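You operate a simulated robot arm through the tools that you are given. There is no shell and no other tool.

You are at the controls of a simulated two-armed robot. One attempt, no reset.

TASK
Empty the small steel beaker into the round blue basin and seat it again.
Fine: shut the red stub lever and let the box cool under 60 C before you lift the beaker.

It is judged by the outcome, as a careful person would: the job done as asked, and still so three seconds after it is handed in. It fails if anything else is knocked over, pushed out of place, dropped, spilled or broken.

THE ROBOT
Two 7-joint arms with two-finger parallel grippers on one trunk that stands fixed in place. Base frame: the origin is at the foot of the trunk, x ahead of it, y to its left, z up; the work surface is at about z = 0.85. Units: m, rad, N and s.
The left shoulder is at [0.05, 0.168, 1.132], the right one opposite. With the tool pointing down near the work surface each hand reaches from about 0.22 to 0.66 m from the base axis, measured 20 degrees to its own side. Payload 1.57 kg a hand.
The tool frame of a hand sits at the grasp point between the pads (the TCP): z along the fingers, y along the line on which they close. The tips reach 0.03 m beyond it. The gripper opens to 0.08 m. The fingers are 0.017 m wide and 0.012 m thick; the gripper's body (0.04 by 0.082 m) begins 0.08 m behind the TCP.
Orientation is that of the tool frame in the base frame, as a unit quaternion [x, y, z, w]. With the fingers straight down and closing along the base's y, the tool's x points along the base's -x, its y along +y and its z along -z.

THE INTERFACE
- The arms move only by the tool step_arm. It takes "left_commands", "right_commands" or both (then of equal length, played together; a hand with none holds still); each is a list of rows, each a list of 7 numbers: the shift along the base's x, y, z in m, then the turn, a rotation vector about the base's x, y, z in rad, then the gripper command, from -1 (fully open) to 1 (shut), values between in proportion. In form: [[x, y, z, ax, ay, az, fingers], ...]. A call has 1 to 20 rows; each row is the pose to reach, as a shift and turn from the pose commanded when the call began. Rows are played at 5 a second. More than 0.05 m and 0.15 rad between two rows, or a gripper value outside its range, and nothing of the call is played. Where a pose cannot be reached the arm comes as near as it can. A force on the tool above 40 N (or 10 N above the force at the start of the call, whichever is more), or a blocked arm, ends the call early, and 0.2 s more pass. Each finger travels about 0.045 m/s and halts on what it meets, pressing with about 21 N; the grip force reading is that of the motor and also rises with nothing between the fingers. The clock runs only during rows and for 0.2 s after the last one: add rows that repeat a pose to give the fingers time. The reply holds the time, the measured pose of the TCP, the force on the tool along the base axes, the opening and the grip force, in the units named above and with some noise, with the torque about the TCP (base axes, N m) and any sound that the robot's microphone picked up.
- Cameras (640 x 400 px; columns grow to the right, rows downward): "scene" is now at [0.1151, 0.0466, 1.3472]; the picture's right is [0.52, -0.86, 0.00], its down [-0.45, -0.27, -0.85] and it looks along [0.73, 0.44, -0.53] (base axes); focal length 220 px, centre (320, 200). "left" rides on the left gripper at [0.072, 0.007, -0.122] in its tool frame; the picture's right is [-0.09, 1.00, 0.00], its down [-0.84, -0.08, -0.54] and it looks along [-0.54, -0.05, 0.84] (tool axes); focal length 238 px, centre (320, 200). "right" rides on the right gripper at [0.072, -0.007, -0.122] in its tool frame; the picture's right is [0.09, 1.00, 0.00], its down [-0.84, 0.08, -0.54] and it looks along [-0.54, 0.05, 0.84] (tool axes); focal length 238 px, centre (320, 200). There is no depth. A picture from a camera that has moved, and an enlarged one, comes with that camera's place and axes in the base frame and with its lens.
- capture(camera): a new picture of that camera. No time passes.
- lift_body(by): slides the trunk up (or, below 0, down) by that many m; the arms and the scene camera ride with it, the base frame stays. It gives what a move gives, with no picture.
- pan_tilt(pan, tilt): turns the head with the scene camera to pan (to the left, within 1.396 rad either way) and tilt (down, from -0.506 to 1.204), counted from straight ahead of the robot. It gives what a move gives.
- inspect(camera, box): a new picture of the part [left, top, right, bottom] of that camera's present view, enlarged. No time passes.
- hand_in(): hands the job in; it is judged then, once.

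Places have to be worked out from the pictures, the camera data and where the tool is seen. Open the grippers and draw the arms clear of the work before you hand the job in, unless the task says otherwise.

The tools are called after "Emit:" as a command line: name --argument value ..., lists and objects as JSON in quotes. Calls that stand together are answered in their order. step_arm: Moves the arms, as the interface text tells. Its arguments: {"type":"object","properties":{"left_commands":{"type":"array"},"right_commands":{"type":"array"}},"required":[]} The other tools are called the same way: lift_body (by) moves the trunk up or down; pan_tilt (pan, tilt) turns the head that bears the scene camera; capture (camera) takes a picture; inspect (camera, box) takes an enlarged picture of a part of a camera's view; hand_in () hands the job in.

At the start:

```text
time_s: 0.0
left_ee_pos: [0.2703, 0.3079, 1.2465]
left_ee_rot: [0.0, 1.0, 0.0, 0.0]
left_wrist_force: [0.1, 0.0, 0.1]
left_torque: [0.03, -0.03, 0.01]
left_finger_gap: 0.0801
left_grip_force: 0.1
right_ee_pos: [0.3444, 0.0403, 1.2174]
right_ee_rot: [-0.001, 1.0, 0.0, 0.0]
right_wrist_force: [0.5, 0.3, -0.7]
right_torque: [0.0, -0.02, 0.02]
right_finger_gap: 0.0801
right_grip_force: 0.0
trunk travel left (down, up): [-0.3, 0.143]
head pan, tilt (commanded): [0.543, 0.559]
```

scene: 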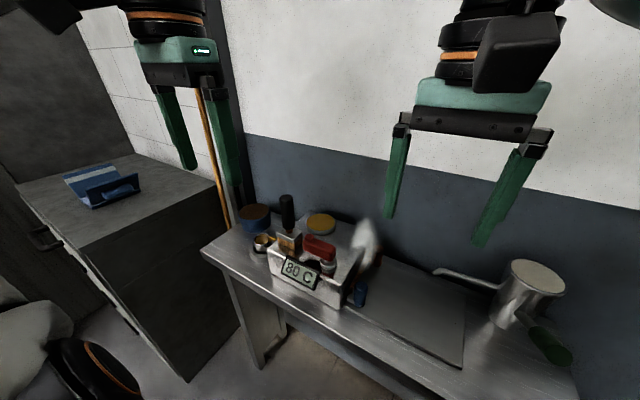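
right: 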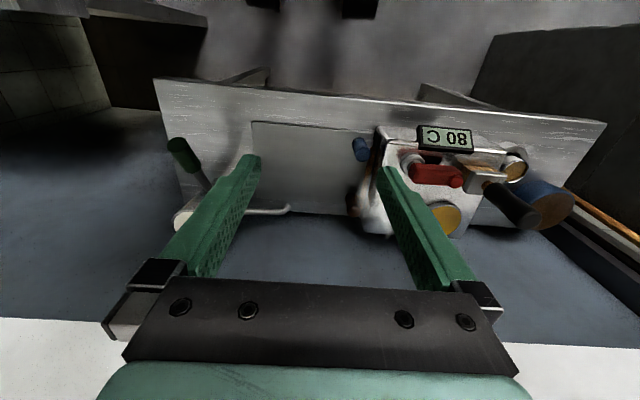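
left: 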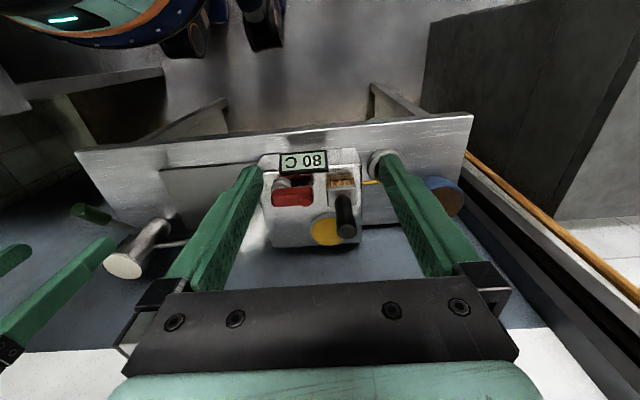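

The first pictures show a box reading 80 C with a red lever and a black-handled lever, a small beaker near it, and a blue round object to its left. I look closer before moving anything.

Emit:
inspect --camera "scene" --box '[200, 170, 400, 320]'

Emit:
inspect --camera "left" --box '[220, 120, 480, 280]'

Emit:
inspect --camera "right" --box '[340, 100, 600, 260]'

```text
2.67 times, centred on (300, 245) of scene
camera zoom: at [0.1151, 0.0466, 1.3472], right [0.52, -0.86, 0.0], down [-0.45, -0.27, -0.85], along [0.73, 0.44, -0.53], focal length 587 px, centre (373, 80)
```

zoom: 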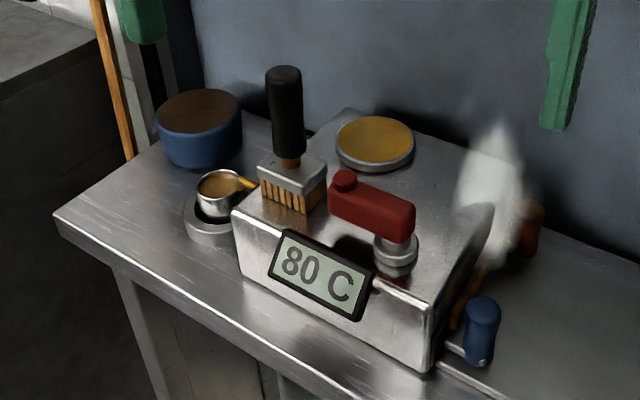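

```text
2.46 times, centred on (350, 200) of left
camera zoom: at [0.1988, 0.3168, 1.3683], right [0.09, 1.0, 0.0], down [0.84, -0.08, 0.54], along [0.54, -0.05, -0.84], focal length 587 px, centre (246, 200)
```

zoom: 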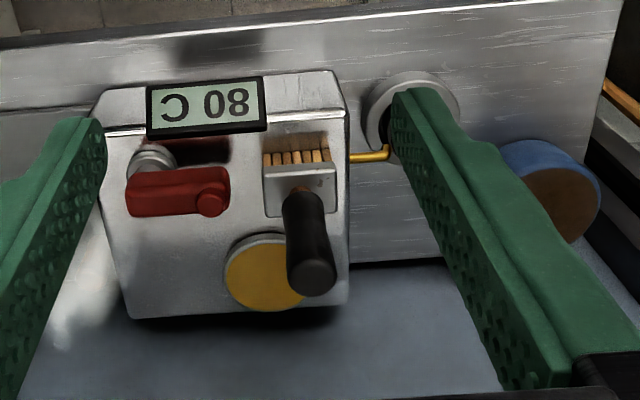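

```text
2.46 times, centred on (470, 180) of right
camera zoom: at [0.2725, 0.0338, 1.3378], right [-0.09, 1.0, 0.0], down [0.84, 0.08, 0.54], along [0.54, 0.05, -0.84], focal length 587 px, centre (-49, 249)
```

zoom: 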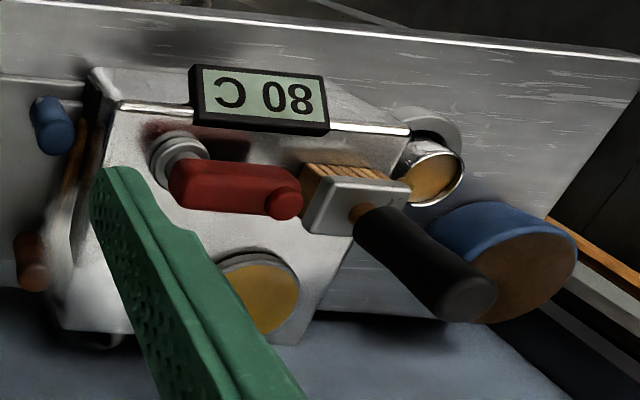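

The red block on top may be the lever, but there is also a blue stub and a rust-red stub on the box's right side beside the steam. I zoom in on these before deciding which one is the "red stub lever".

Emit:
inspect --camera "right" --box '[330, 120, 410, 240]'

Emit:
inspect --camera "scene" --box '[320, 210, 400, 310]'

Emit:
inspect --camera "scene" --box '[230, 190, 350, 290]'

Emit:
inspect --camera "right" --box '[480, 130, 600, 250]'

```text
3.33 times, centred on (370, 180) of right
camera zoom: at [0.2725, 0.0338, 1.3378], right [-0.09, 1.0, 0.0], down [0.84, 0.08, 0.54], along [0.54, 0.05, -0.84], focal length 794 px, centre (153, 267)
```

zoom: 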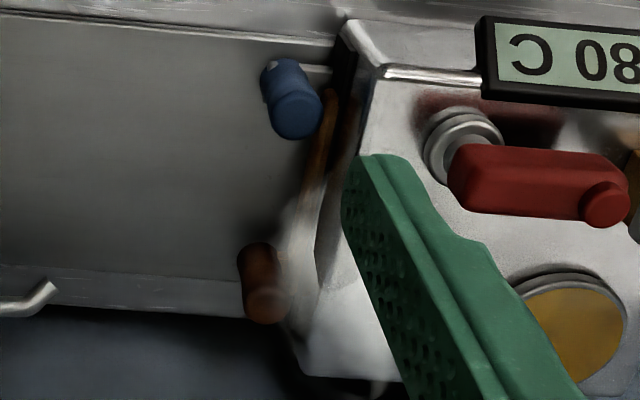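

```text
4.00 times, centred on (360, 260) of scene
camera zoom: at [0.1151, 0.0466, 1.3472], right [0.52, -0.86, 0.0], down [-0.45, -0.27, -0.85], along [0.73, 0.44, -0.53], focal length 880 px, centre (160, -40)
```

zoom: 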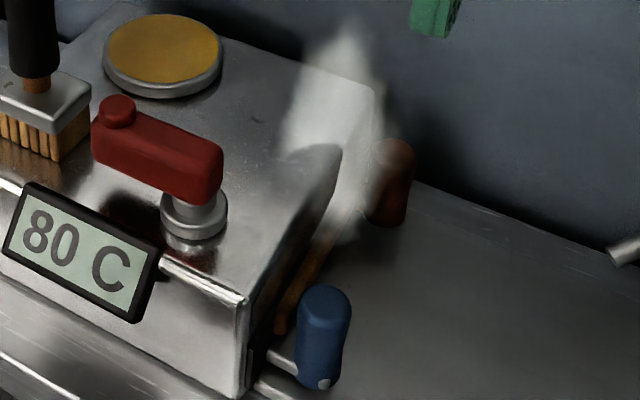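

```text
4.00 times, centred on (290, 240) of scene
camera zoom: at [0.1151, 0.0466, 1.3472], right [0.52, -0.86, 0.0], down [-0.45, -0.27, -0.85], along [0.73, 0.44, -0.53], focal length 880 px, centre (440, 40)
```

zoom: 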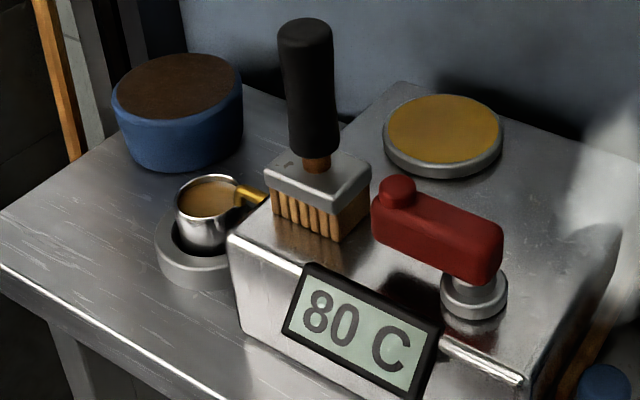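

```text
3.33 times, centred on (540, 190) of right
camera zoom: at [0.2725, 0.0338, 1.3378], right [-0.09, 1.0, 0.0], down [0.84, 0.08, 0.54], along [0.54, 0.05, -0.84], focal length 794 px, centre (-413, 233)
```

zoom: 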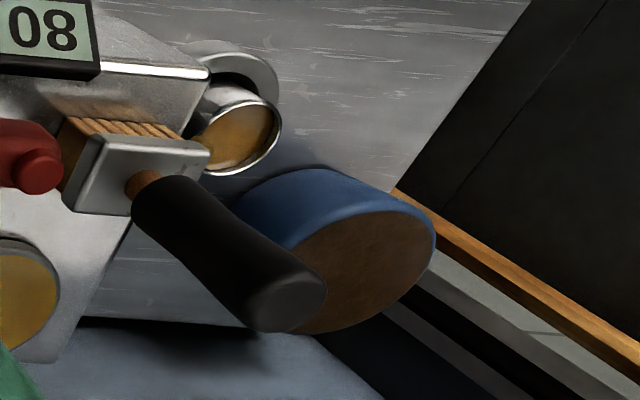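

The top red lever sits on a steel post; the right-side stubs look blue and brown. The beaker sits in a ring seat at about [0.43, 0.45] with a yellow spout from the box reaching it, so I lower both hands in free air for closer camera views.

Emit:
step_arm --left_commands '[[0, 0.03, -0.03, 0, 0, 0, -1], [0, 0.06, -0.06, 0, 0, 0, -1], [0, 0.09, -0.09, 0, 0, 0, -1], [0, 0.12, -0.12, 0, 0, 0, -1], [0, 0.14, -0.15, 0, 0, 0, -1]]' --right_commands '[[0, -0.01, -0.03, 0, 0, 0, -1], [0, -0.02, -0.06, 0, 0, 0, -1], [0, -0.03, -0.09, 0, 0, 0, -1], [0, -0.04, -0.12, 0, 0, 0, -1], [0, -0.04, -0.13, 0, 0, 0, -1]]'

Emit:
capture --camera "left"

Emit:
capture --camera "right"

```text
time_s: 1.2
left_ee_pos: [0.2692, 0.4496, 1.0985]
left_ee_rot: [0.0, 1.0, -0.001, 0.0]
left_wrist_force: [0.2, -0.1, 0.7]
left_torque: [0.05, 0.01, -0.02]
left_finger_gap: 0.0802
left_grip_force: 0.0
right_ee_pos: [0.3456, 0.0014, 1.0864]
right_ee_rot: [0.0, 1.0, 0.0, 0.0]
right_wrist_force: [0.4, -0.8, -0.8]
right_torque: [0.0, 0.01, 0.02]
right_finger_gap: 0.0798
right_grip_force: 0.0
trunk travel left (down, up): [-0.3, 0.143]
head pan, tilt (commanded): [0.543, 0.559]
```

```text
taken
camera left: at [0.1972, 0.4574, 1.2203], right [0.09, 1.0, 0.0], down [0.84, -0.08, 0.54], along [0.54, -0.05, -0.84], focal length 238 px, centre (320, 200)
```

left: 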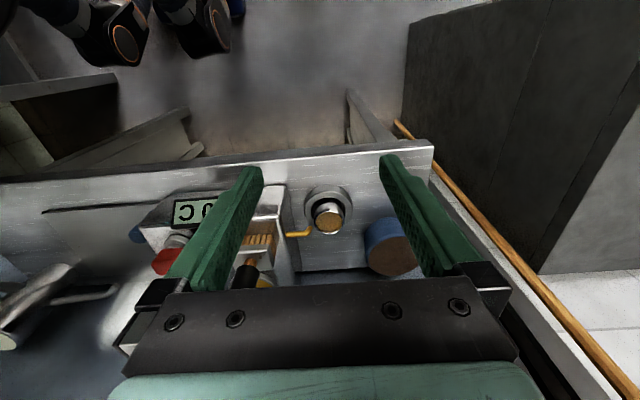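

```text
taken
camera right: at [0.2732, -0.0049, 1.2071], right [-0.09, 1.0, 0.0], down [0.84, 0.08, 0.54], along [0.54, 0.05, -0.84], focal length 238 px, centre (320, 200)
```

right: 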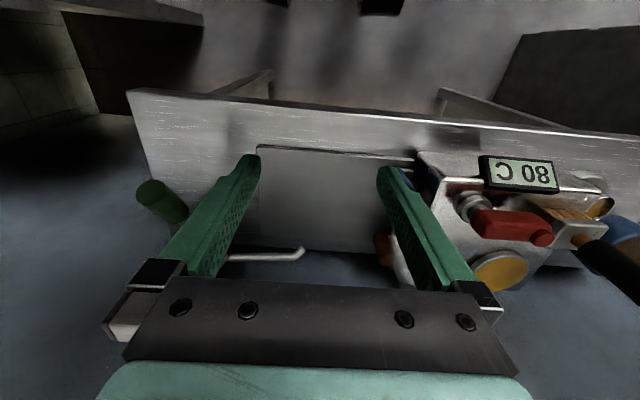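

Emit:
inspect --camera "left" --box '[260, 170, 420, 290]'

Emit:
inspect --camera "right" --box '[360, 140, 480, 290]'

Emit:
inspect --camera "right" --box '[430, 140, 570, 300]'

```text
3.33 times, centred on (340, 230) of left
camera zoom: at [0.1972, 0.4574, 1.2203], right [0.09, 1.0, 0.0], down [0.84, -0.08, 0.54], along [0.54, -0.05, -0.84], focal length 794 px, centre (253, 100)
```

zoom: 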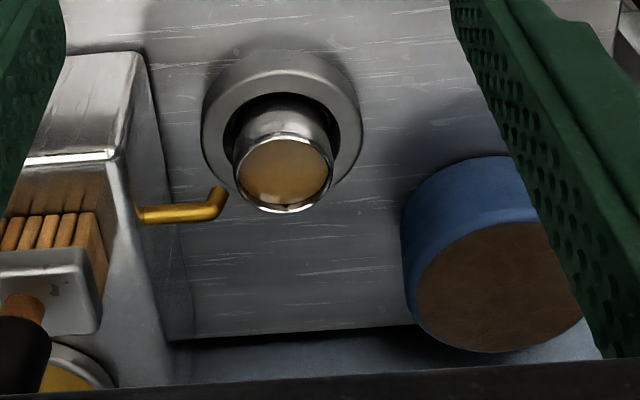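

```text
2.67 times, centred on (420, 215) of right
camera zoom: at [0.2732, -0.0049, 1.2071], right [-0.09, 1.0, 0.0], down [0.84, 0.08, 0.54], along [0.54, 0.05, -0.84], focal length 636 px, centre (53, 160)
```

zoom: 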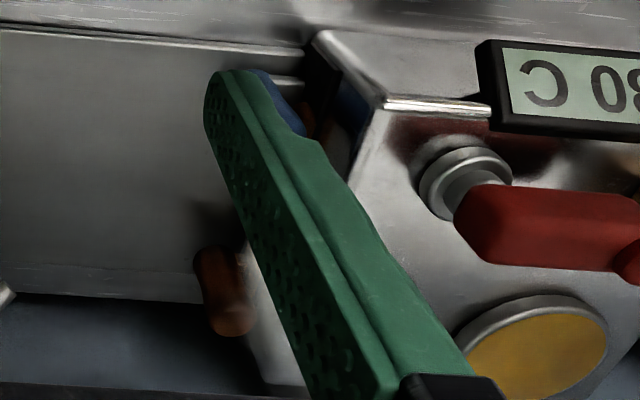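

```text
2.50 times, centred on (500, 220) of right
camera zoom: at [0.2732, -0.0049, 1.2071], right [-0.09, 1.0, 0.0], down [0.84, 0.08, 0.54], along [0.54, 0.05, -0.84], focal length 596 px, centre (-130, 150)
```

zoom: 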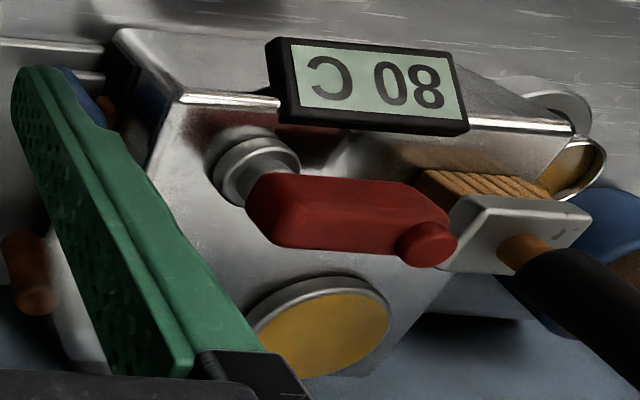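

The beaker rim is at about [0.449, 0.452, 0.899], and the spout tip lies just beside its rim. To tell the rust-coloured stub from the red lever, I turn the right hand to look at the box's right side from clear air.

Emit:
step_arm --right_commands '[[0.01, 0, 0, 0, 0, 0.14, -1], [0.02, 0, 0, 0, 0, 0.28, -1], [0.03, 0, 0, 0, 0, 0.42, -1], [0.04, 0, 0, 0, 0, 0.56, -1], [0.05, 0, 0, 0, 0, 0.7, -1], [0.06, 0, 0, 0, 0, 0.84, -1], [0.07, 0, 0, 0, 0, 0.98, -1], [0.08, 0, 0, 0, 0, 1.12, -1], [0.1, 0, 0, 0, 0, 1.26, -1], [0.115, 0, 0, 0, 0, 1.4, -1], [0.13, 0, 0, 0, 0, 1.54, -1]]'

Emit:
capture --camera "right"

```text
time_s: 3.6
left_ee_pos: [0.2696, 0.4486, 1.0977]
left_ee_rot: [0.0, 1.0, 0.0, 0.0]
left_wrist_force: [-0.5, -0.3, -0.6]
left_torque: [0.02, -0.01, 0.03]
left_finger_gap: 0.08
left_grip_force: 0.0
right_ee_pos: [0.4743, -0.0006, 1.0866]
right_ee_rot: [-0.696, 0.718, 0.0, 0.0]
right_wrist_force: [0.3, 0.3, -0.9]
right_torque: [-0.04, 0.0, -0.01]
right_finger_gap: 0.0798
right_grip_force: 0.1
trunk travel left (down, up): [-0.3, 0.143]
head pan, tilt (commanded): [0.543, 0.559]
```

```text
taken
camera right: at [0.4791, -0.0728, 1.2076], right [-1.0, -0.06, 0.0], down [-0.05, 0.84, 0.54], along [-0.03, 0.54, -0.84], focal length 238 px, centre (320, 200)
```

right: 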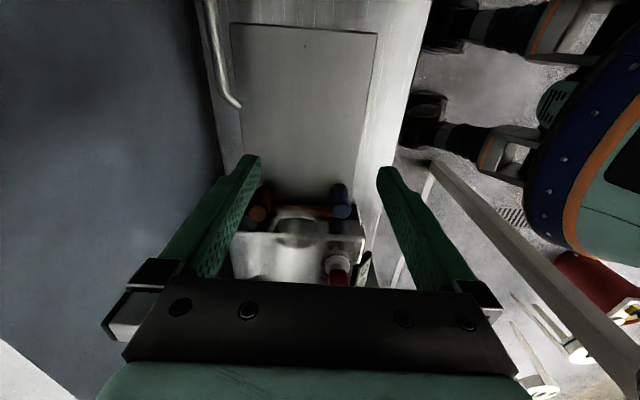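

Emit:
inspect --camera "right" --box '[230, 170, 390, 290]'

```text
3.33 times, centred on (310, 230) of right
camera zoom: at [0.4791, -0.0728, 1.2076], right [-1.0, -0.06, 0.0], down [-0.05, 0.84, 0.54], along [-0.03, 0.54, -0.84], focal length 794 px, centre (353, 100)
```

zoom: 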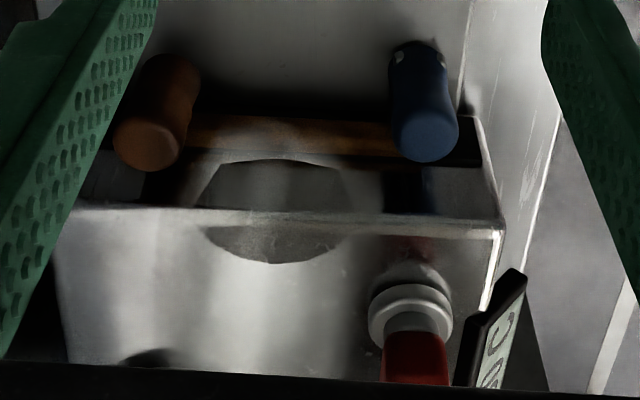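

The right-side pair are an orange-brown stub and a blue stub, so the only red lever is the one on the steel post on top (post at about [0.425, 0.21], knob end at about [0.445, 0.28]). I bring the left camera round to study its pivot and any marks.

Emit:
step_arm --left_commands '[[-0.01, -0.04, 0, 0, 0, 0, -1], [-0.02, -0.08, 0, 0, 0, 0, -1], [-0.03, -0.12, 0, 0, 0, 0, -1], [-0.03, -0.16, -0.01, 0, 0, 0, -1], [-0.03, -0.2, -0.02, 0, 0, 0, -1]]'

Emit:
capture --camera "left"

Emit:
inspect --camera "left" --box '[240, 160, 400, 280]'

Emit:
inspect --camera "scene" --box '[290, 220, 350, 270]'

```text
time_s: 4.8
left_ee_pos: [0.2373, 0.2455, 1.0768]
left_ee_rot: [0.0, 1.0, 0.001, -0.001]
left_wrist_force: [0.2, -0.2, -0.2]
left_torque: [0.07, -0.01, -0.01]
left_finger_gap: 0.0801
left_grip_force: 0.0
right_ee_pos: [0.4752, -0.0013, 1.0871]
right_ee_rot: [-0.695, 0.719, 0.0, 0.0]
right_wrist_force: [0.0, 0.0, 0.0]
right_torque: [0.0, 0.02, 0.03]
right_finger_gap: 0.08
right_grip_force: 0.1
trunk travel left (down, up): [-0.3, 0.143]
head pan, tilt (commanded): [0.543, 0.559]
```

```text
taken
camera left: at [0.1657, 0.2531, 1.1977], right [0.09, 1.0, 0.0], down [0.84, -0.08, 0.54], along [0.54, -0.05, -0.84], focal length 238 px, centre (320, 200)
```

left: 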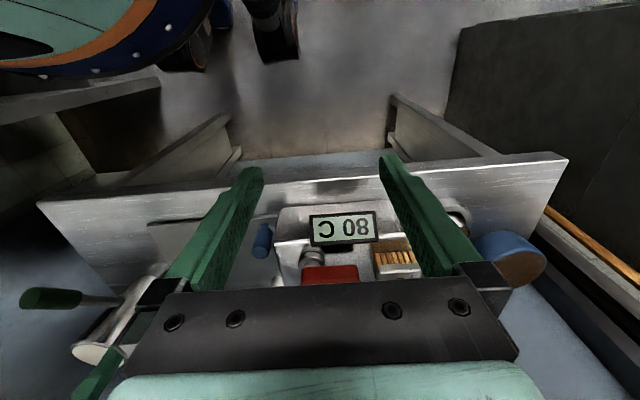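

```text
3.33 times, centred on (320, 220) of left
camera zoom: at [0.1657, 0.2531, 1.1977], right [0.09, 1.0, 0.0], down [0.84, -0.08, 0.54], along [0.54, -0.05, -0.84], focal length 794 px, centre (320, 133)
```

zoom: 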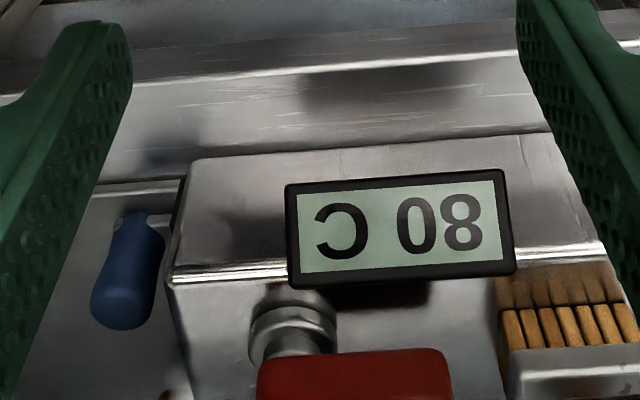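

```text
8.00 times, centred on (320, 245) of scene
camera zoom: at [0.1153, 0.046, 1.3472], right [0.52, -0.86, 0.0], down [-0.45, -0.27, -0.85], along [0.73, 0.44, -0.53], focal length 1761 px, centre (320, -160)
```

zoom: 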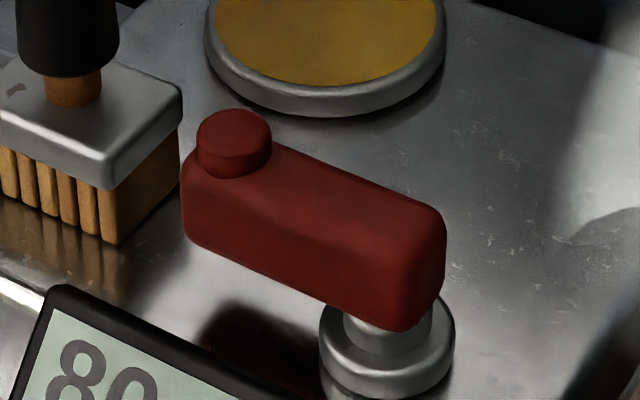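

The lever is a red bar on a vertical stem, lying along +y over z about 0.967–0.99, with its knob end at about [0.434, 0.267]. I withdraw the right hand, then turn the left hand so its fingers close along x above the lever, with the camera side kept away from the brush.

Emit:
step_arm --left_commands '[[0, 0, 0.03, 0, 0, 0, -1], [0, 0, 0.06, 0, 0, 0.14, -1], [0.02, 0, 0.09, 0, 0, 0.28, -1], [0.04, 0, 0.09, 0, 0, 0.42, -1], [0.06, 0, 0.09, 0, 0, 0.56, -1], [0.08, 0, 0.09, 0, 0, 0.7, -1], [0.1, 0, 0.09, 0, 0, 0.84, -1], [0.12, 0, 0.09, 0, 0, 0.98, -1], [0.14, 0, 0.09, 0, 0, 1.12, -1], [0.16, 0, 0.09, 0, 0, 1.26, -0.8], [0.18, 0.003, 0.09, 0, 0, 1.4, -0.5], [0.195, 0.006, 0.09, 0, 0, 1.545, -0.25], [0.195, 0.006, 0.09, 0, 0, 1.545, -0.25]]' --right_commands '[[-0.03, -0.03, 0.03, 0, 0, -0.14, -1], [-0.06, -0.06, 0.06, 0, 0, -0.28, -1], [-0.09, -0.09, 0.08, 0, 0, -0.42, -1], [-0.12, -0.12, 0.09, 0, 0, -0.56, -1], [-0.14, -0.14, 0.1, 0, 0, -0.7, -1], [-0.15, -0.15, 0.1, 0, 0, -0.84, -1], [-0.15, -0.15, 0.1, 0, 0, -0.98, -1], [-0.15, -0.15, 0.1, 0, 0, -1.12, -1], [-0.15, -0.15, 0.1, 0, 0, -1.26, -1], [-0.15, -0.15, 0.1, 0, 0, -1.4, -1], [-0.15, -0.15, 0.1, 0, 0, -1.54, -1], [-0.15, -0.15, 0.1, 0, 0, -1.54, -1], [-0.15, -0.15, 0.1, 0, 0, -1.54, -1]]'

Emit:
capture --camera "left"

Emit:
capture --camera "scene"

Emit:
capture --camera "right"

```text
refused: row 1 steps farther than a row can; nothing moved
```

```text
taken
camera left: at [0.1657, 0.2531, 1.1977], right [0.09, 1.0, 0.0], down [0.84, -0.08, 0.54], along [0.54, -0.05, -0.84], focal length 238 px, centre (320, 200)
```

left: 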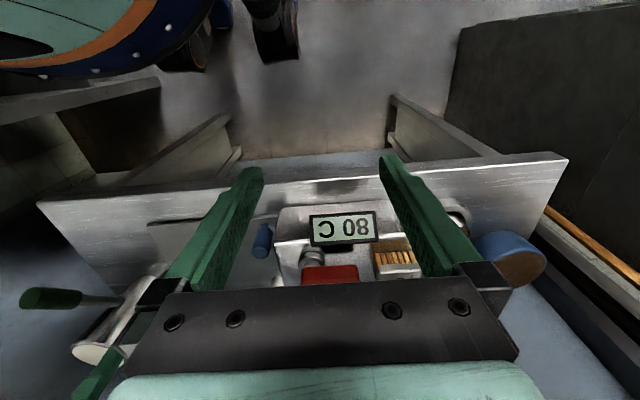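

```text
taken
camera scene: at [0.1153, 0.046, 1.3472], right [0.52, -0.86, 0.0], down [-0.45, -0.27, -0.85], along [0.73, 0.44, -0.53], focal length 220 px, centre (320, 200)
```

scene: 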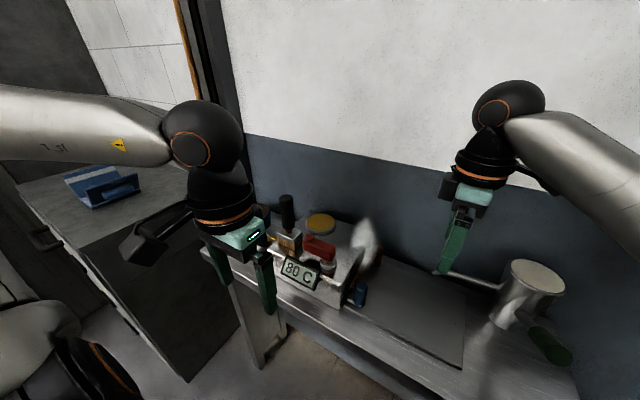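

```text
taken
camera right: at [0.479, -0.0733, 1.2074], right [-1.0, -0.06, 0.0], down [-0.05, 0.84, 0.54], along [-0.03, 0.54, -0.84], focal length 238 px, centre (320, 200)
```

right: 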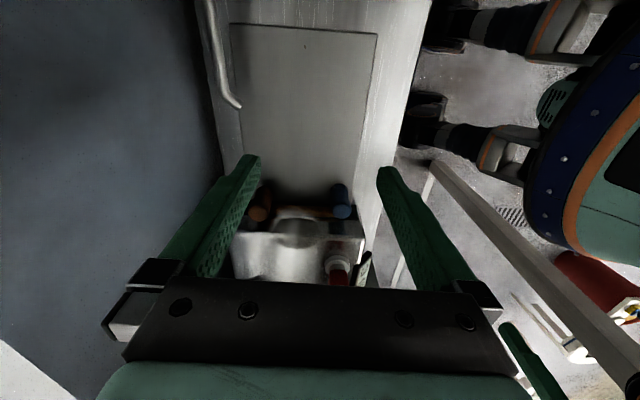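

The call was refused only because a right-hand row was slightly too long (0.052 m); nothing moved. I repeat it with smaller right-hand steps.

Emit:
step_arm --left_commands '[[0, 0, 0.03, 0, 0, 0, -1], [0, 0, 0.06, 0, 0, 0.14, -1], [0.02, 0, 0.09, 0, 0, 0.28, -1], [0.04, 0, 0.09, 0, 0, 0.42, -1], [0.06, 0, 0.09, 0, 0, 0.56, -1], [0.08, 0, 0.09, 0, 0, 0.7, -1], [0.1, 0, 0.09, 0, 0, 0.84, -1], [0.12, 0, 0.09, 0, 0, 0.98, -1], [0.14, 0, 0.09, 0, 0, 1.12, -1], [0.16, 0, 0.09, 0, 0, 1.26, -0.8], [0.18, 0.003, 0.09, 0, 0, 1.4, -0.5], [0.195, 0.006, 0.09, 0, 0, 1.545, -0.25], [0.195, 0.006, 0.09, 0, 0, 1.545, -0.25]]' --right_commands '[[-0.02, -0.02, 0.02, 0, 0, -0.14, -1], [-0.04, -0.04, 0.04, 0, 0, -0.28, -1], [-0.06, -0.06, 0.06, 0, 0, -0.42, -1], [-0.08, -0.08, 0.08, 0, 0, -0.56, -1], [-0.1, -0.1, 0.09, 0, 0, -0.7, -1], [-0.12, -0.12, 0.1, 0, 0, -0.84, -1], [-0.14, -0.14, 0.1, 0, 0, -0.98, -1], [-0.15, -0.15, 0.1, 0, 0, -1.12, -1], [-0.15, -0.15, 0.1, 0, 0, -1.26, -1], [-0.15, -0.15, 0.1, 0, 0, -1.4, -1], [-0.15, -0.15, 0.1, 0, 0, -1.54, -1], [-0.15, -0.15, 0.1, 0, 0, -1.54, -1], [-0.15, -0.15, 0.1, 0, 0, -1.54, -1]]'

Emit:
capture --camera "left"

Emit:
capture --camera "scene"

Emit:
capture --camera "right"

```text
time_s: 7.6
left_ee_pos: [0.4345, 0.2524, 1.1653]
left_ee_rot: [-0.698, 0.716, 0.0, 0.001]
left_wrist_force: [0.4, 1.0, -0.4]
left_torque: [0.02, -0.02, 0.03]
left_finger_gap: 0.0499
left_grip_force: 0.2
right_ee_pos: [0.3248, -0.149, 1.1868]
right_ee_rot: [0.001, 1.0, 0.0, 0.0]
right_wrist_force: [-0.3, 0.5, -0.8]
right_torque: [-0.02, 0.01, -0.01]
right_finger_gap: 0.0799
right_grip_force: 0.0
trunk travel left (down, up): [-0.3, 0.143]
head pan, tilt (commanded): [0.543, 0.559]
```

```text
taken
camera left: at [0.4268, 0.1828, 1.2875], right [-0.99, 0.12, 0.0], down [0.1, 0.83, 0.54], along [0.06, 0.54, -0.84], focal length 238 px, centre (320, 200)
```

left: 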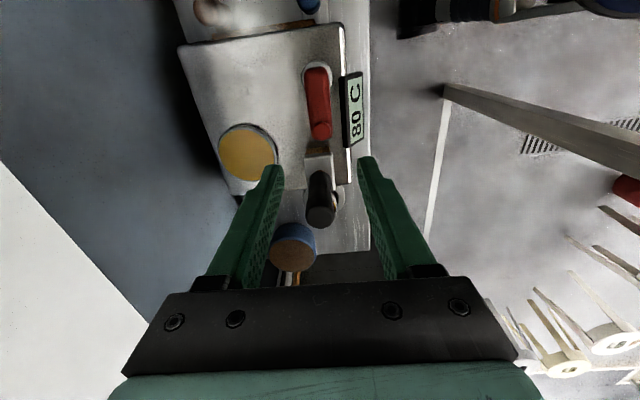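

```text
taken
camera scene: at [0.115, 0.0465, 1.3472], right [0.52, -0.86, 0.0], down [-0.45, -0.27, -0.85], along [0.73, 0.44, -0.53], focal length 220 px, centre (320, 200)
```

scene: 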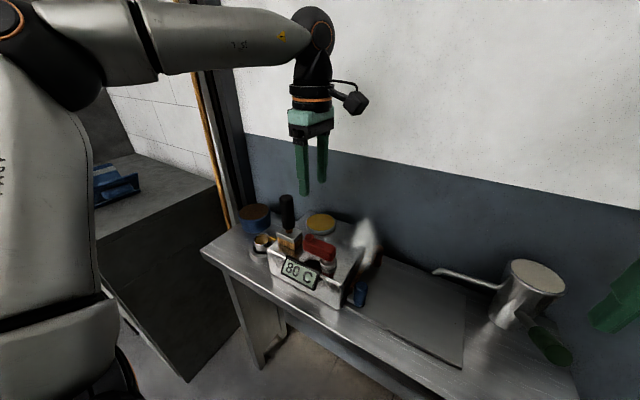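

```text
taken
camera right: at [0.253, -0.1559, 1.3085], right [-0.09, 1.0, 0.0], down [0.84, 0.08, 0.54], along [0.54, 0.05, -0.84], focal length 238 px, centre (320, 200)
```

right: 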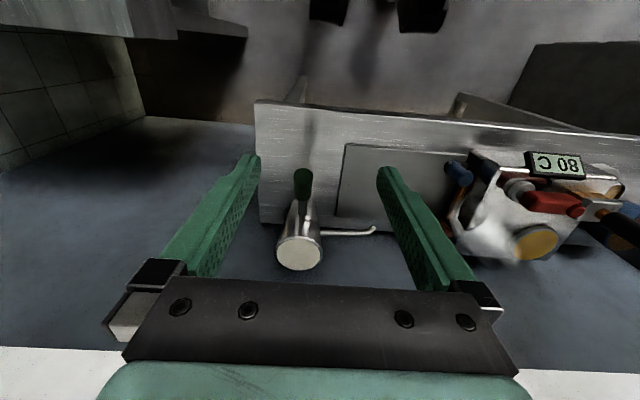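

Emit:
inspect --camera "left" --box '[180, 20, 380, 180]'

Emit:
inspect --camera "left" --box '[270, 50, 370, 150]'

```text
2.50 times, centred on (280, 100) of left
camera zoom: at [0.4268, 0.1828, 1.2875], right [-0.99, 0.12, 0.0], down [0.1, 0.83, 0.54], along [0.06, 0.54, -0.84], focal length 596 px, centre (420, 450)
```

zoom: 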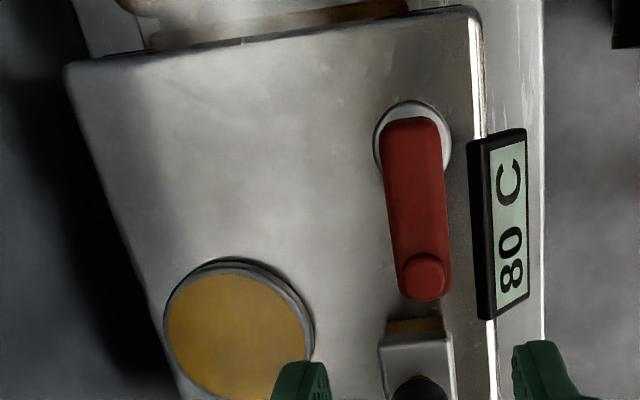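

```text
4.00 times, centred on (320, 100) of left
camera zoom: at [0.4268, 0.1828, 1.2875], right [-0.99, 0.12, 0.0], down [0.1, 0.83, 0.54], along [0.06, 0.54, -0.84], focal length 953 px, centre (320, 600)
```

zoom: 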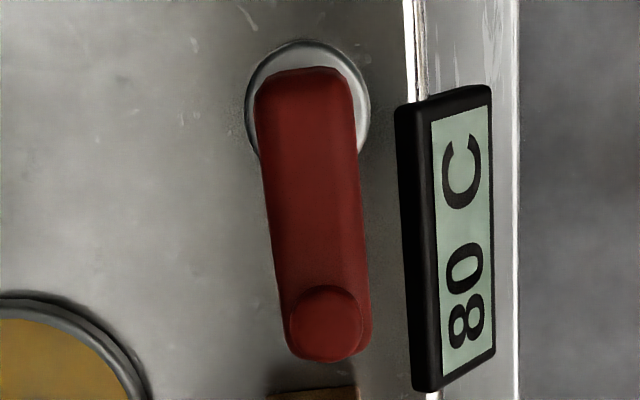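

From above, the bar runs straight along +y at x = 0.434 from the post at [0.433, 0.214] to the knob at y = 0.267, and it is about 0.028 m wide. The TCP is centred over it with a 0.05 m gap, so I descend to straddle it.

Emit:
step_arm --left_commands '[[0, 0, -0.04, 0, 0, 0, -0.25], [0, 0, -0.08, 0, 0, 0, -0.25], [0, 0, -0.11, 0, 0, 0, -0.25], [0, 0, -0.13, 0, 0, 0, -0.25], [0, 0.002, -0.15, 0, 0, 0, -0.25], [0, 0.002, -0.163, 0, 0, 0, -0.25]]'

Emit:
capture --camera "left"

Emit:
inspect --camera "scene" --box '[240, 170, 400, 310]'

```text
time_s: 9.0
left_ee_pos: [0.4339, 0.2587, 1.0029]
left_ee_rot: [-0.698, 0.716, 0.0, 0.0]
left_wrist_force: [0.0, 0.0, -0.7]
left_torque: [-0.05, 0.03, 0.01]
left_finger_gap: 0.0499
left_grip_force: 0.2
right_ee_pos: [0.3264, -0.1487, 1.1873]
right_ee_rot: [0.0, 1.0, 0.0, 0.0]
right_wrist_force: [0.0, 0.4, -0.4]
right_torque: [0.02, 0.0, 0.03]
right_finger_gap: 0.08
right_grip_force: 0.0
trunk travel left (down, up): [-0.3, 0.143]
head pan, tilt (commanded): [0.543, 0.559]
```

```text
taken
camera left: at [0.4257, 0.1875, 1.1252], right [-0.99, 0.12, 0.0], down [0.1, 0.83, 0.54], along [0.06, 0.54, -0.84], focal length 238 px, centre (320, 200)
```

left: 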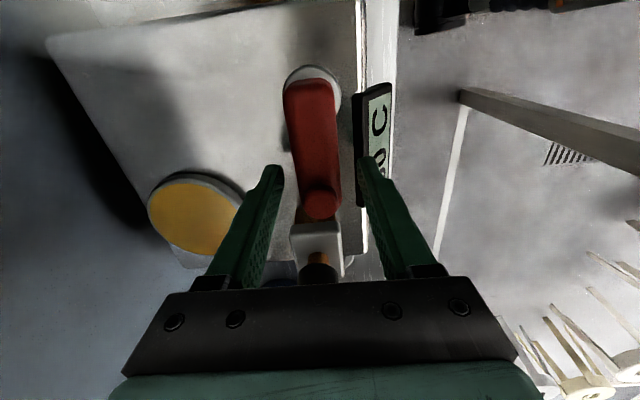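

```text
2.86 times, centred on (320, 240) of scene
camera zoom: at [0.1151, 0.0466, 1.3472], right [0.52, -0.86, 0.0], down [-0.45, -0.27, -0.85], along [0.73, 0.44, -0.53], focal length 629 px, centre (320, 86)
```

zoom: 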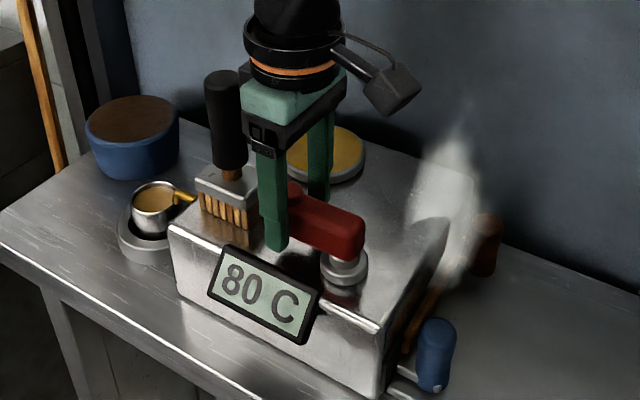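

The fingers straddle the lever near the knob with no contact force. I narrow the gap to a loose cage and test a small clockwise turn (tip toward +x) about the post, watching the force and the display.

Emit:
step_arm --left_commands '[[0, 0, 0, 0, 0, 0, 0.15], [0, 0, 0, 0, 0, 0, 0.15], [0.006, -0.0004, 0, 0, 0, -0.14, 0.15], [0.0119, -0.0017, 0, 0, 0, -0.28, 0.15], [0.0175, -0.0037, 0, 0, 0, -0.42, 0.15]]'

Emit:
capture --camera "left"

Emit:
inspect --camera "scene" --box '[240, 170, 400, 310]'

```text
time_s: 10.2
left_ee_pos: [0.4518, 0.2539, 1.0027]
left_ee_rot: [-0.532, 0.847, 0.0, 0.0]
left_wrist_force: [-1.2, 1.1, -0.1]
left_torque: [-0.04, 0.04, 0.03]
left_finger_gap: 0.0355
left_grip_force: 0.3
right_ee_pos: [0.3244, -0.1498, 1.1871]
right_ee_rot: [0.0, 1.0, -0.001, 0.0]
right_wrist_force: [-0.6, -0.1, 0.1]
right_torque: [0.01, 0.0, 0.0]
right_finger_gap: 0.0804
right_grip_force: 0.0
trunk travel left (down, up): [-0.3, 0.143]
head pan, tilt (commanded): [0.543, 0.559]
```

```text
taken
camera left: at [0.4148, 0.1931, 1.1249], right [-0.86, 0.51, 0.0], down [0.43, 0.72, 0.54], along [0.28, 0.46, -0.84], focal length 238 px, centre (320, 200)
```

left: 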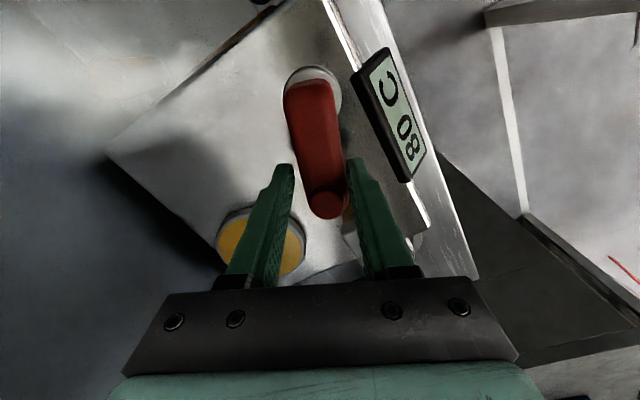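

```text
2.86 times, centred on (320, 240) of scene
camera zoom: at [0.115, 0.0466, 1.3472], right [0.52, -0.86, 0.0], down [-0.45, -0.27, -0.85], along [0.73, 0.44, -0.53], focal length 629 px, centre (320, 86)
```

zoom: 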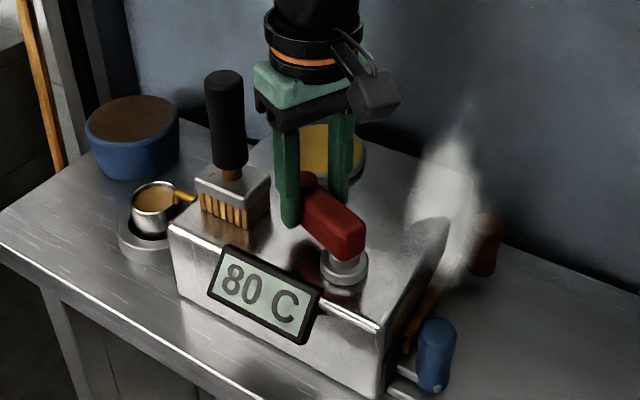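

The lever follows with only about 1.6 N, so it turns freely clockwise. I carry on along the arc in stages.

Emit:
step_arm --left_commands '[[0.0054, -0.0029, 0, 0, 0, -0.14, 0.15], [0.0103, -0.0065, 0, 0, 0, -0.28, 0.15], [0.0146, -0.0107, 0, 0, 0, -0.42, 0.15], [0.0184, -0.0155, 0, 0, 0, -0.56, 0.15]]'

Emit:
inspect --camera "scene" --box '[240, 170, 400, 310]'

```text
time_s: 11.2
left_ee_pos: [0.471, 0.2383, 1.0036]
left_ee_rot: [-0.277, 0.961, -0.001, 0.0]
left_wrist_force: [-1.7, 0.9, -0.2]
left_torque: [0.0, 0.03, 0.05]
left_finger_gap: 0.0352
left_grip_force: 0.6
right_ee_pos: [0.3257, -0.1483, 1.187]
right_ee_rot: [-0.001, 1.0, 0.0, 0.0]
right_wrist_force: [-0.3, 0.0, -0.1]
right_torque: [-0.02, 0.0, 0.02]
right_finger_gap: 0.0801
right_grip_force: 0.0
trunk travel left (down, up): [-0.3, 0.143]
head pan, tilt (commanded): [0.543, 0.559]
```

```text
2.86 times, centred on (320, 240) of scene
camera zoom: at [0.115, 0.0466, 1.3472], right [0.52, -0.86, 0.0], down [-0.45, -0.27, -0.85], along [0.73, 0.44, -0.53], focal length 629 px, centre (320, 86)
```

zoom: 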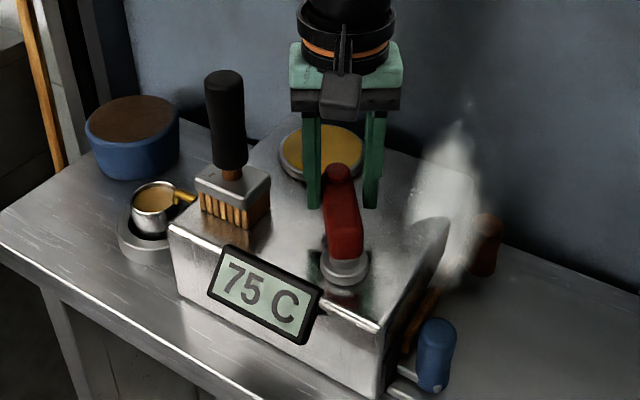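

The display has dropped to 75 C and the lever keeps turning freely, so this is the right lever and direction. I complete the quarter turn.

Emit:
step_arm --left_commands '[[0.003, -0.0053, 0, 0, 0, -0.14, 0.15], [0.0053, -0.0109, 0, 0, 0, -0.28, 0.15], [0.0067, -0.0168, 0, 0, 0, -0.42, 0.15], [0.0073, -0.0229, 0, 0, 0, -0.56, 0.15], [0.0073, -0.0245, 0, 0, 0, -0.59, 0.15]]'

Emit:
inspect --camera "scene" --box '[240, 170, 400, 310]'

Emit:
capture --camera "left"

```text
time_s: 12.4
left_ee_pos: [0.4803, 0.2138, 1.004]
left_ee_rot: [0.013, 1.0, 0.0, 0.0]
left_wrist_force: [0.9, 1.6, -1.0]
left_torque: [0.01, 0.03, -0.01]
left_finger_gap: 0.0356
left_grip_force: 1.3
right_ee_pos: [0.3264, -0.1484, 1.1873]
right_ee_rot: [0.0, 1.0, 0.0, 0.0]
right_wrist_force: [0.5, -0.6, 0.6]
right_torque: [0.01, 0.02, 0.04]
right_finger_gap: 0.0802
right_grip_force: 0.0
trunk travel left (down, up): [-0.3, 0.143]
head pan, tilt (commanded): [0.543, 0.559]
```

```text
2.86 times, centred on (320, 240) of scene
camera zoom: at [0.1152, 0.0468, 1.3472], right [0.52, -0.86, 0.0], down [-0.45, -0.27, -0.85], along [0.73, 0.44, -0.53], focal length 629 px, centre (320, 86)
```

zoom: 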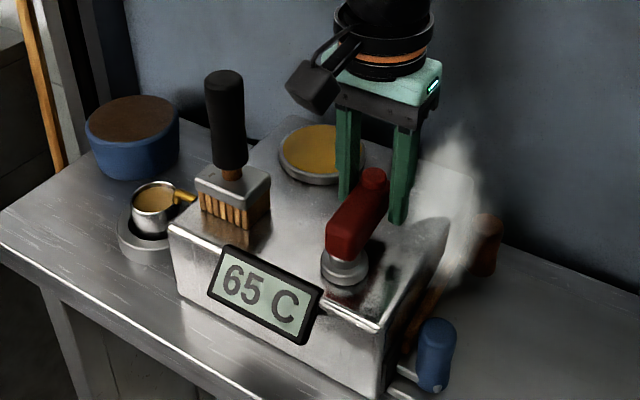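

```text
taken
camera left: at [0.4077, 0.2233, 1.1254], right [0.12, 0.99, 0.0], down [0.83, -0.1, 0.54], along [0.54, -0.06, -0.84], focal length 238 px, centre (320, 200)
```

left: 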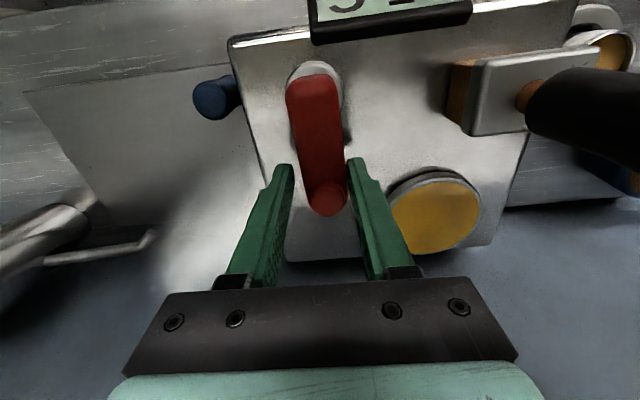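

The display reads 65 C and is falling; the lever is at about 80–85 degrees because of cage slack. I nudge it a little further to find its stop so it is fully shut.

Emit:
step_arm --left_commands '[[0, -0.003, 0, 0, 0, -0.07, 0.15], [0, -0.006, 0, 0, 0, -0.14, 0.15], [-0.0007, -0.009, 0, 0, 0, -0.2, 0.15]]'

Emit:
inspect --camera "scene" --box '[240, 170, 400, 310]'

Emit:
capture --camera "left"

```text
time_s: 13.2
left_ee_pos: [0.477, 0.2076, 1.003]
left_ee_rot: [0.111, 0.994, 0.0, -0.001]
left_wrist_force: [-6.8, 15.8, 0.7]
left_torque: [0.12, 0.05, 0.32]
left_finger_gap: 0.047
left_grip_force: 7.5
right_ee_pos: [0.325, -0.1476, 1.1881]
right_ee_rot: [0.001, 1.0, -0.001, 0.0]
right_wrist_force: [0.1, 0.2, 0.1]
right_torque: [-0.02, 0.05, -0.02]
right_finger_gap: 0.08
right_grip_force: 0.0
trunk travel left (down, up): [-0.3, 0.143]
head pan, tilt (commanded): [0.543, 0.559]
```

```text
2.86 times, centred on (320, 240) of scene
camera zoom: at [0.1144, 0.0486, 1.3472], right [0.52, -0.86, 0.0], down [-0.45, -0.28, -0.85], along [0.73, 0.44, -0.53], focal length 629 px, centre (320, 86)
```

zoom: 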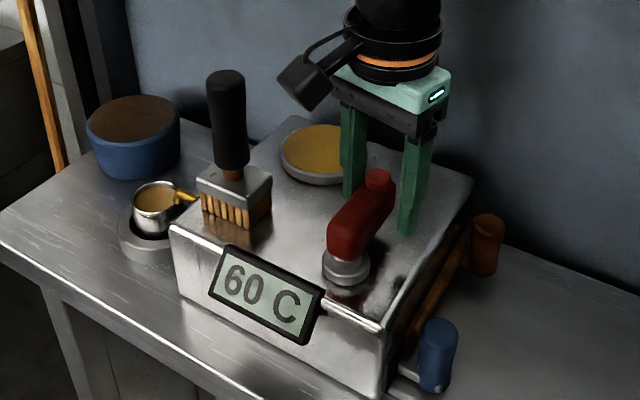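

```text
taken
camera left: at [0.4089, 0.2307, 1.1253], right [0.31, 0.95, 0.0], down [0.8, -0.26, 0.54], along [0.51, -0.17, -0.84], focal length 238 px, centre (320, 200)
```

left: 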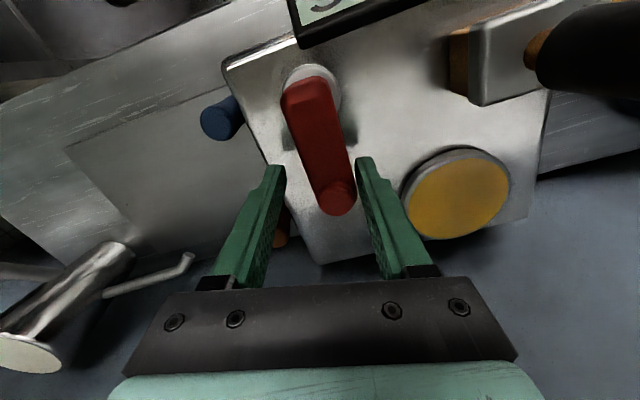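

The lever met its stop at 90 degrees (about 17 N), the steam has gone and the display reads 60 C, still falling. I ease off, open the fingers around the lever and lift straight up so the lever stays put.

Emit:
step_arm --left_commands '[[0, 0.0045, 0, 0, 0, 0.1, -0.1], [0.0, 0.009, 0, 0, 0, 0.2, -0.3], [0.0, 0.009, 0, 0, 0, 0.2, -0.3], [0.0, 0.009, 0.04, 0, 0, 0.2, -0.3], [0, 0.009, 0.09, 0, 0, 0.2, -0.3], [0, 0.009, 0.13, 0, 0, 0.2, -0.3]]'

Emit:
capture --camera "left"

Emit:
inspect --camera "scene" --box '[240, 170, 400, 310]'

```text
time_s: 14.6
left_ee_pos: [0.4775, 0.2121, 1.132]
left_ee_rot: [0.013, 1.0, 0.0, 0.0]
left_wrist_force: [0.6, 0.3, 0.2]
left_torque: [0.0, -0.05, -0.01]
left_finger_gap: 0.0522
left_grip_force: 0.1
right_ee_pos: [0.3266, -0.1485, 1.1879]
right_ee_rot: [0.0, 1.0, 0.0, 0.0]
right_wrist_force: [0.0, 0.1, 0.5]
right_torque: [-0.01, -0.01, 0.04]
right_finger_gap: 0.0802
right_grip_force: 0.0
trunk travel left (down, up): [-0.3, 0.143]
head pan, tilt (commanded): [0.543, 0.559]
```

```text
taken
camera left: at [0.4067, 0.2213, 1.2539], right [0.12, 0.99, 0.0], down [0.83, -0.1, 0.54], along [0.54, -0.06, -0.84], focal length 238 px, centre (320, 200)
```

left: 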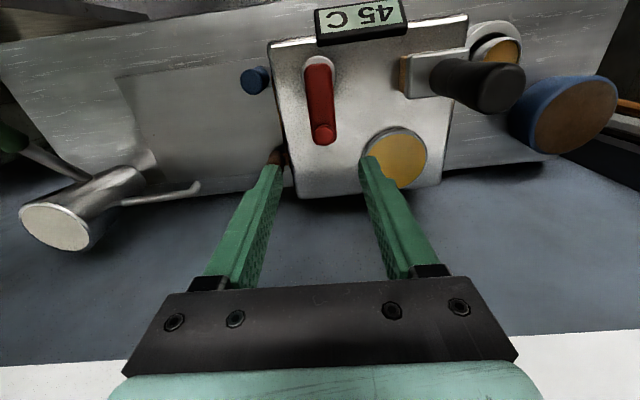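

```text
2.86 times, centred on (320, 240) of scene
camera zoom: at [0.1151, 0.0466, 1.3472], right [0.52, -0.86, 0.0], down [-0.45, -0.27, -0.85], along [0.73, 0.44, -0.53], focal length 629 px, centre (320, 86)
```

zoom: 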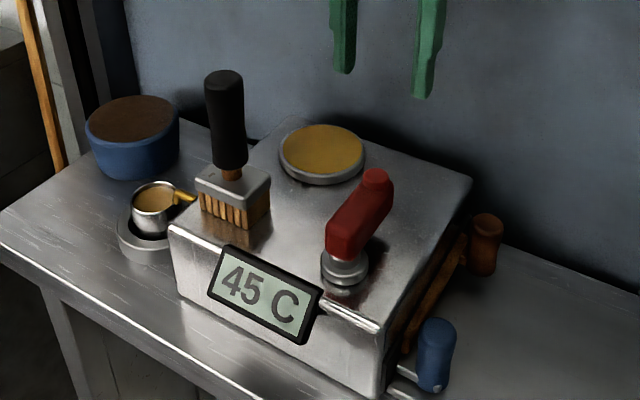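

The display now shows 45 C and stays cooling with the lever shut, so the beaker may be lifted. I raise the left hand clear of the brush, turn it so the camera goes to the far side, and fly over the beaker for a close look.

Emit:
step_arm --left_commands '[[0, 0, 0.04, 0, 0, 0, -0.3], [0, 0, 0.08, 0, 0, -0.1, -0.5], [-0.005, 0.025, 0.08, 0, 0, -0.24, -1], [-0.01, 0.05, 0.08, 0, 0, -0.38, -1], [-0.015, 0.075, 0.08, 0, 0, -0.52, -1], [-0.02, 0.1, 0.08, 0, 0, -0.66, -1], [-0.025, 0.125, 0.08, 0, 0, -0.8, -1], [-0.03, 0.15, 0.08, 0, 0, -0.94, -1], [-0.03, 0.175, 0.08, 0, 0, -1.08, -1], [-0.03, 0.2, 0.08, 0, 0, -1.22, -1], [-0.03, 0.22, 0.08, 0, 0, -1.36, -1], [-0.03, 0.23, 0.08, 0, 0, -1.5, -1], [-0.03, 0.24, 0.08, 0, 0, -1.545, -1]]'

Emit:
capture --camera "left"

Emit:
capture --camera "scene"

```text
time_s: 17.4
left_ee_pos: [0.2331, 0.1701, 1.1461]
left_ee_rot: [0.704, 0.71, 0.003, -0.001]
left_wrist_force: [0.6, -0.5, -0.2]
left_torque: [-0.02, 0.01, -0.01]
left_finger_gap: 0.0798
left_grip_force: 0.0
left hand out of reach, approached as far as the arm can: row 1, 2, 3, 5, 6, 7, 8, 9, 10, 11, 12, 13
right_ee_pos: [0.3252, -0.149, 1.1874]
right_ee_rot: [-0.001, 1.0, 0.0, 0.001]
right_wrist_force: [0.9, -1.4, -0.1]
right_torque: [0.02, -0.01, 0.01]
right_finger_gap: 0.0801
right_grip_force: 0.1
trunk travel left (down, up): [-0.3, 0.143]
head pan, tilt (commanded): [0.543, 0.559]
```

```text
taken
camera left: at [0.2389, 0.2429, 1.2677], right [1.0, -0.08, 0.0], down [-0.07, -0.84, 0.54], along [-0.04, -0.53, -0.84], focal length 238 px, centre (320, 200)
```

left: 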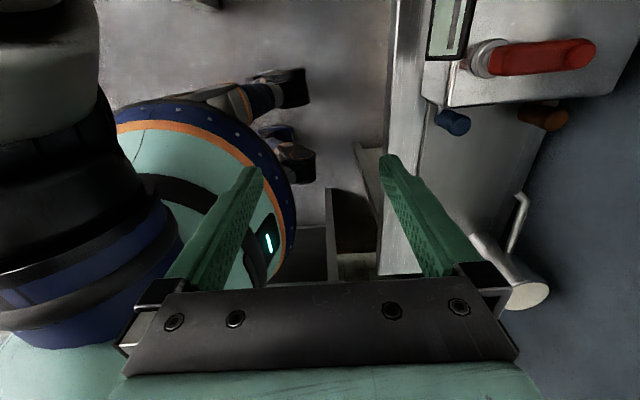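

```text
taken
camera scene: at [0.1156, 0.0459, 1.3471], right [0.52, -0.86, 0.0], down [-0.45, -0.27, -0.85], along [0.73, 0.44, -0.53], focal length 220 px, centre (320, 200)
```

scene: 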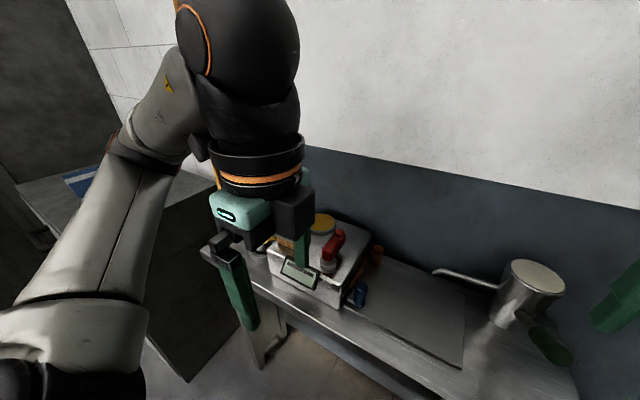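

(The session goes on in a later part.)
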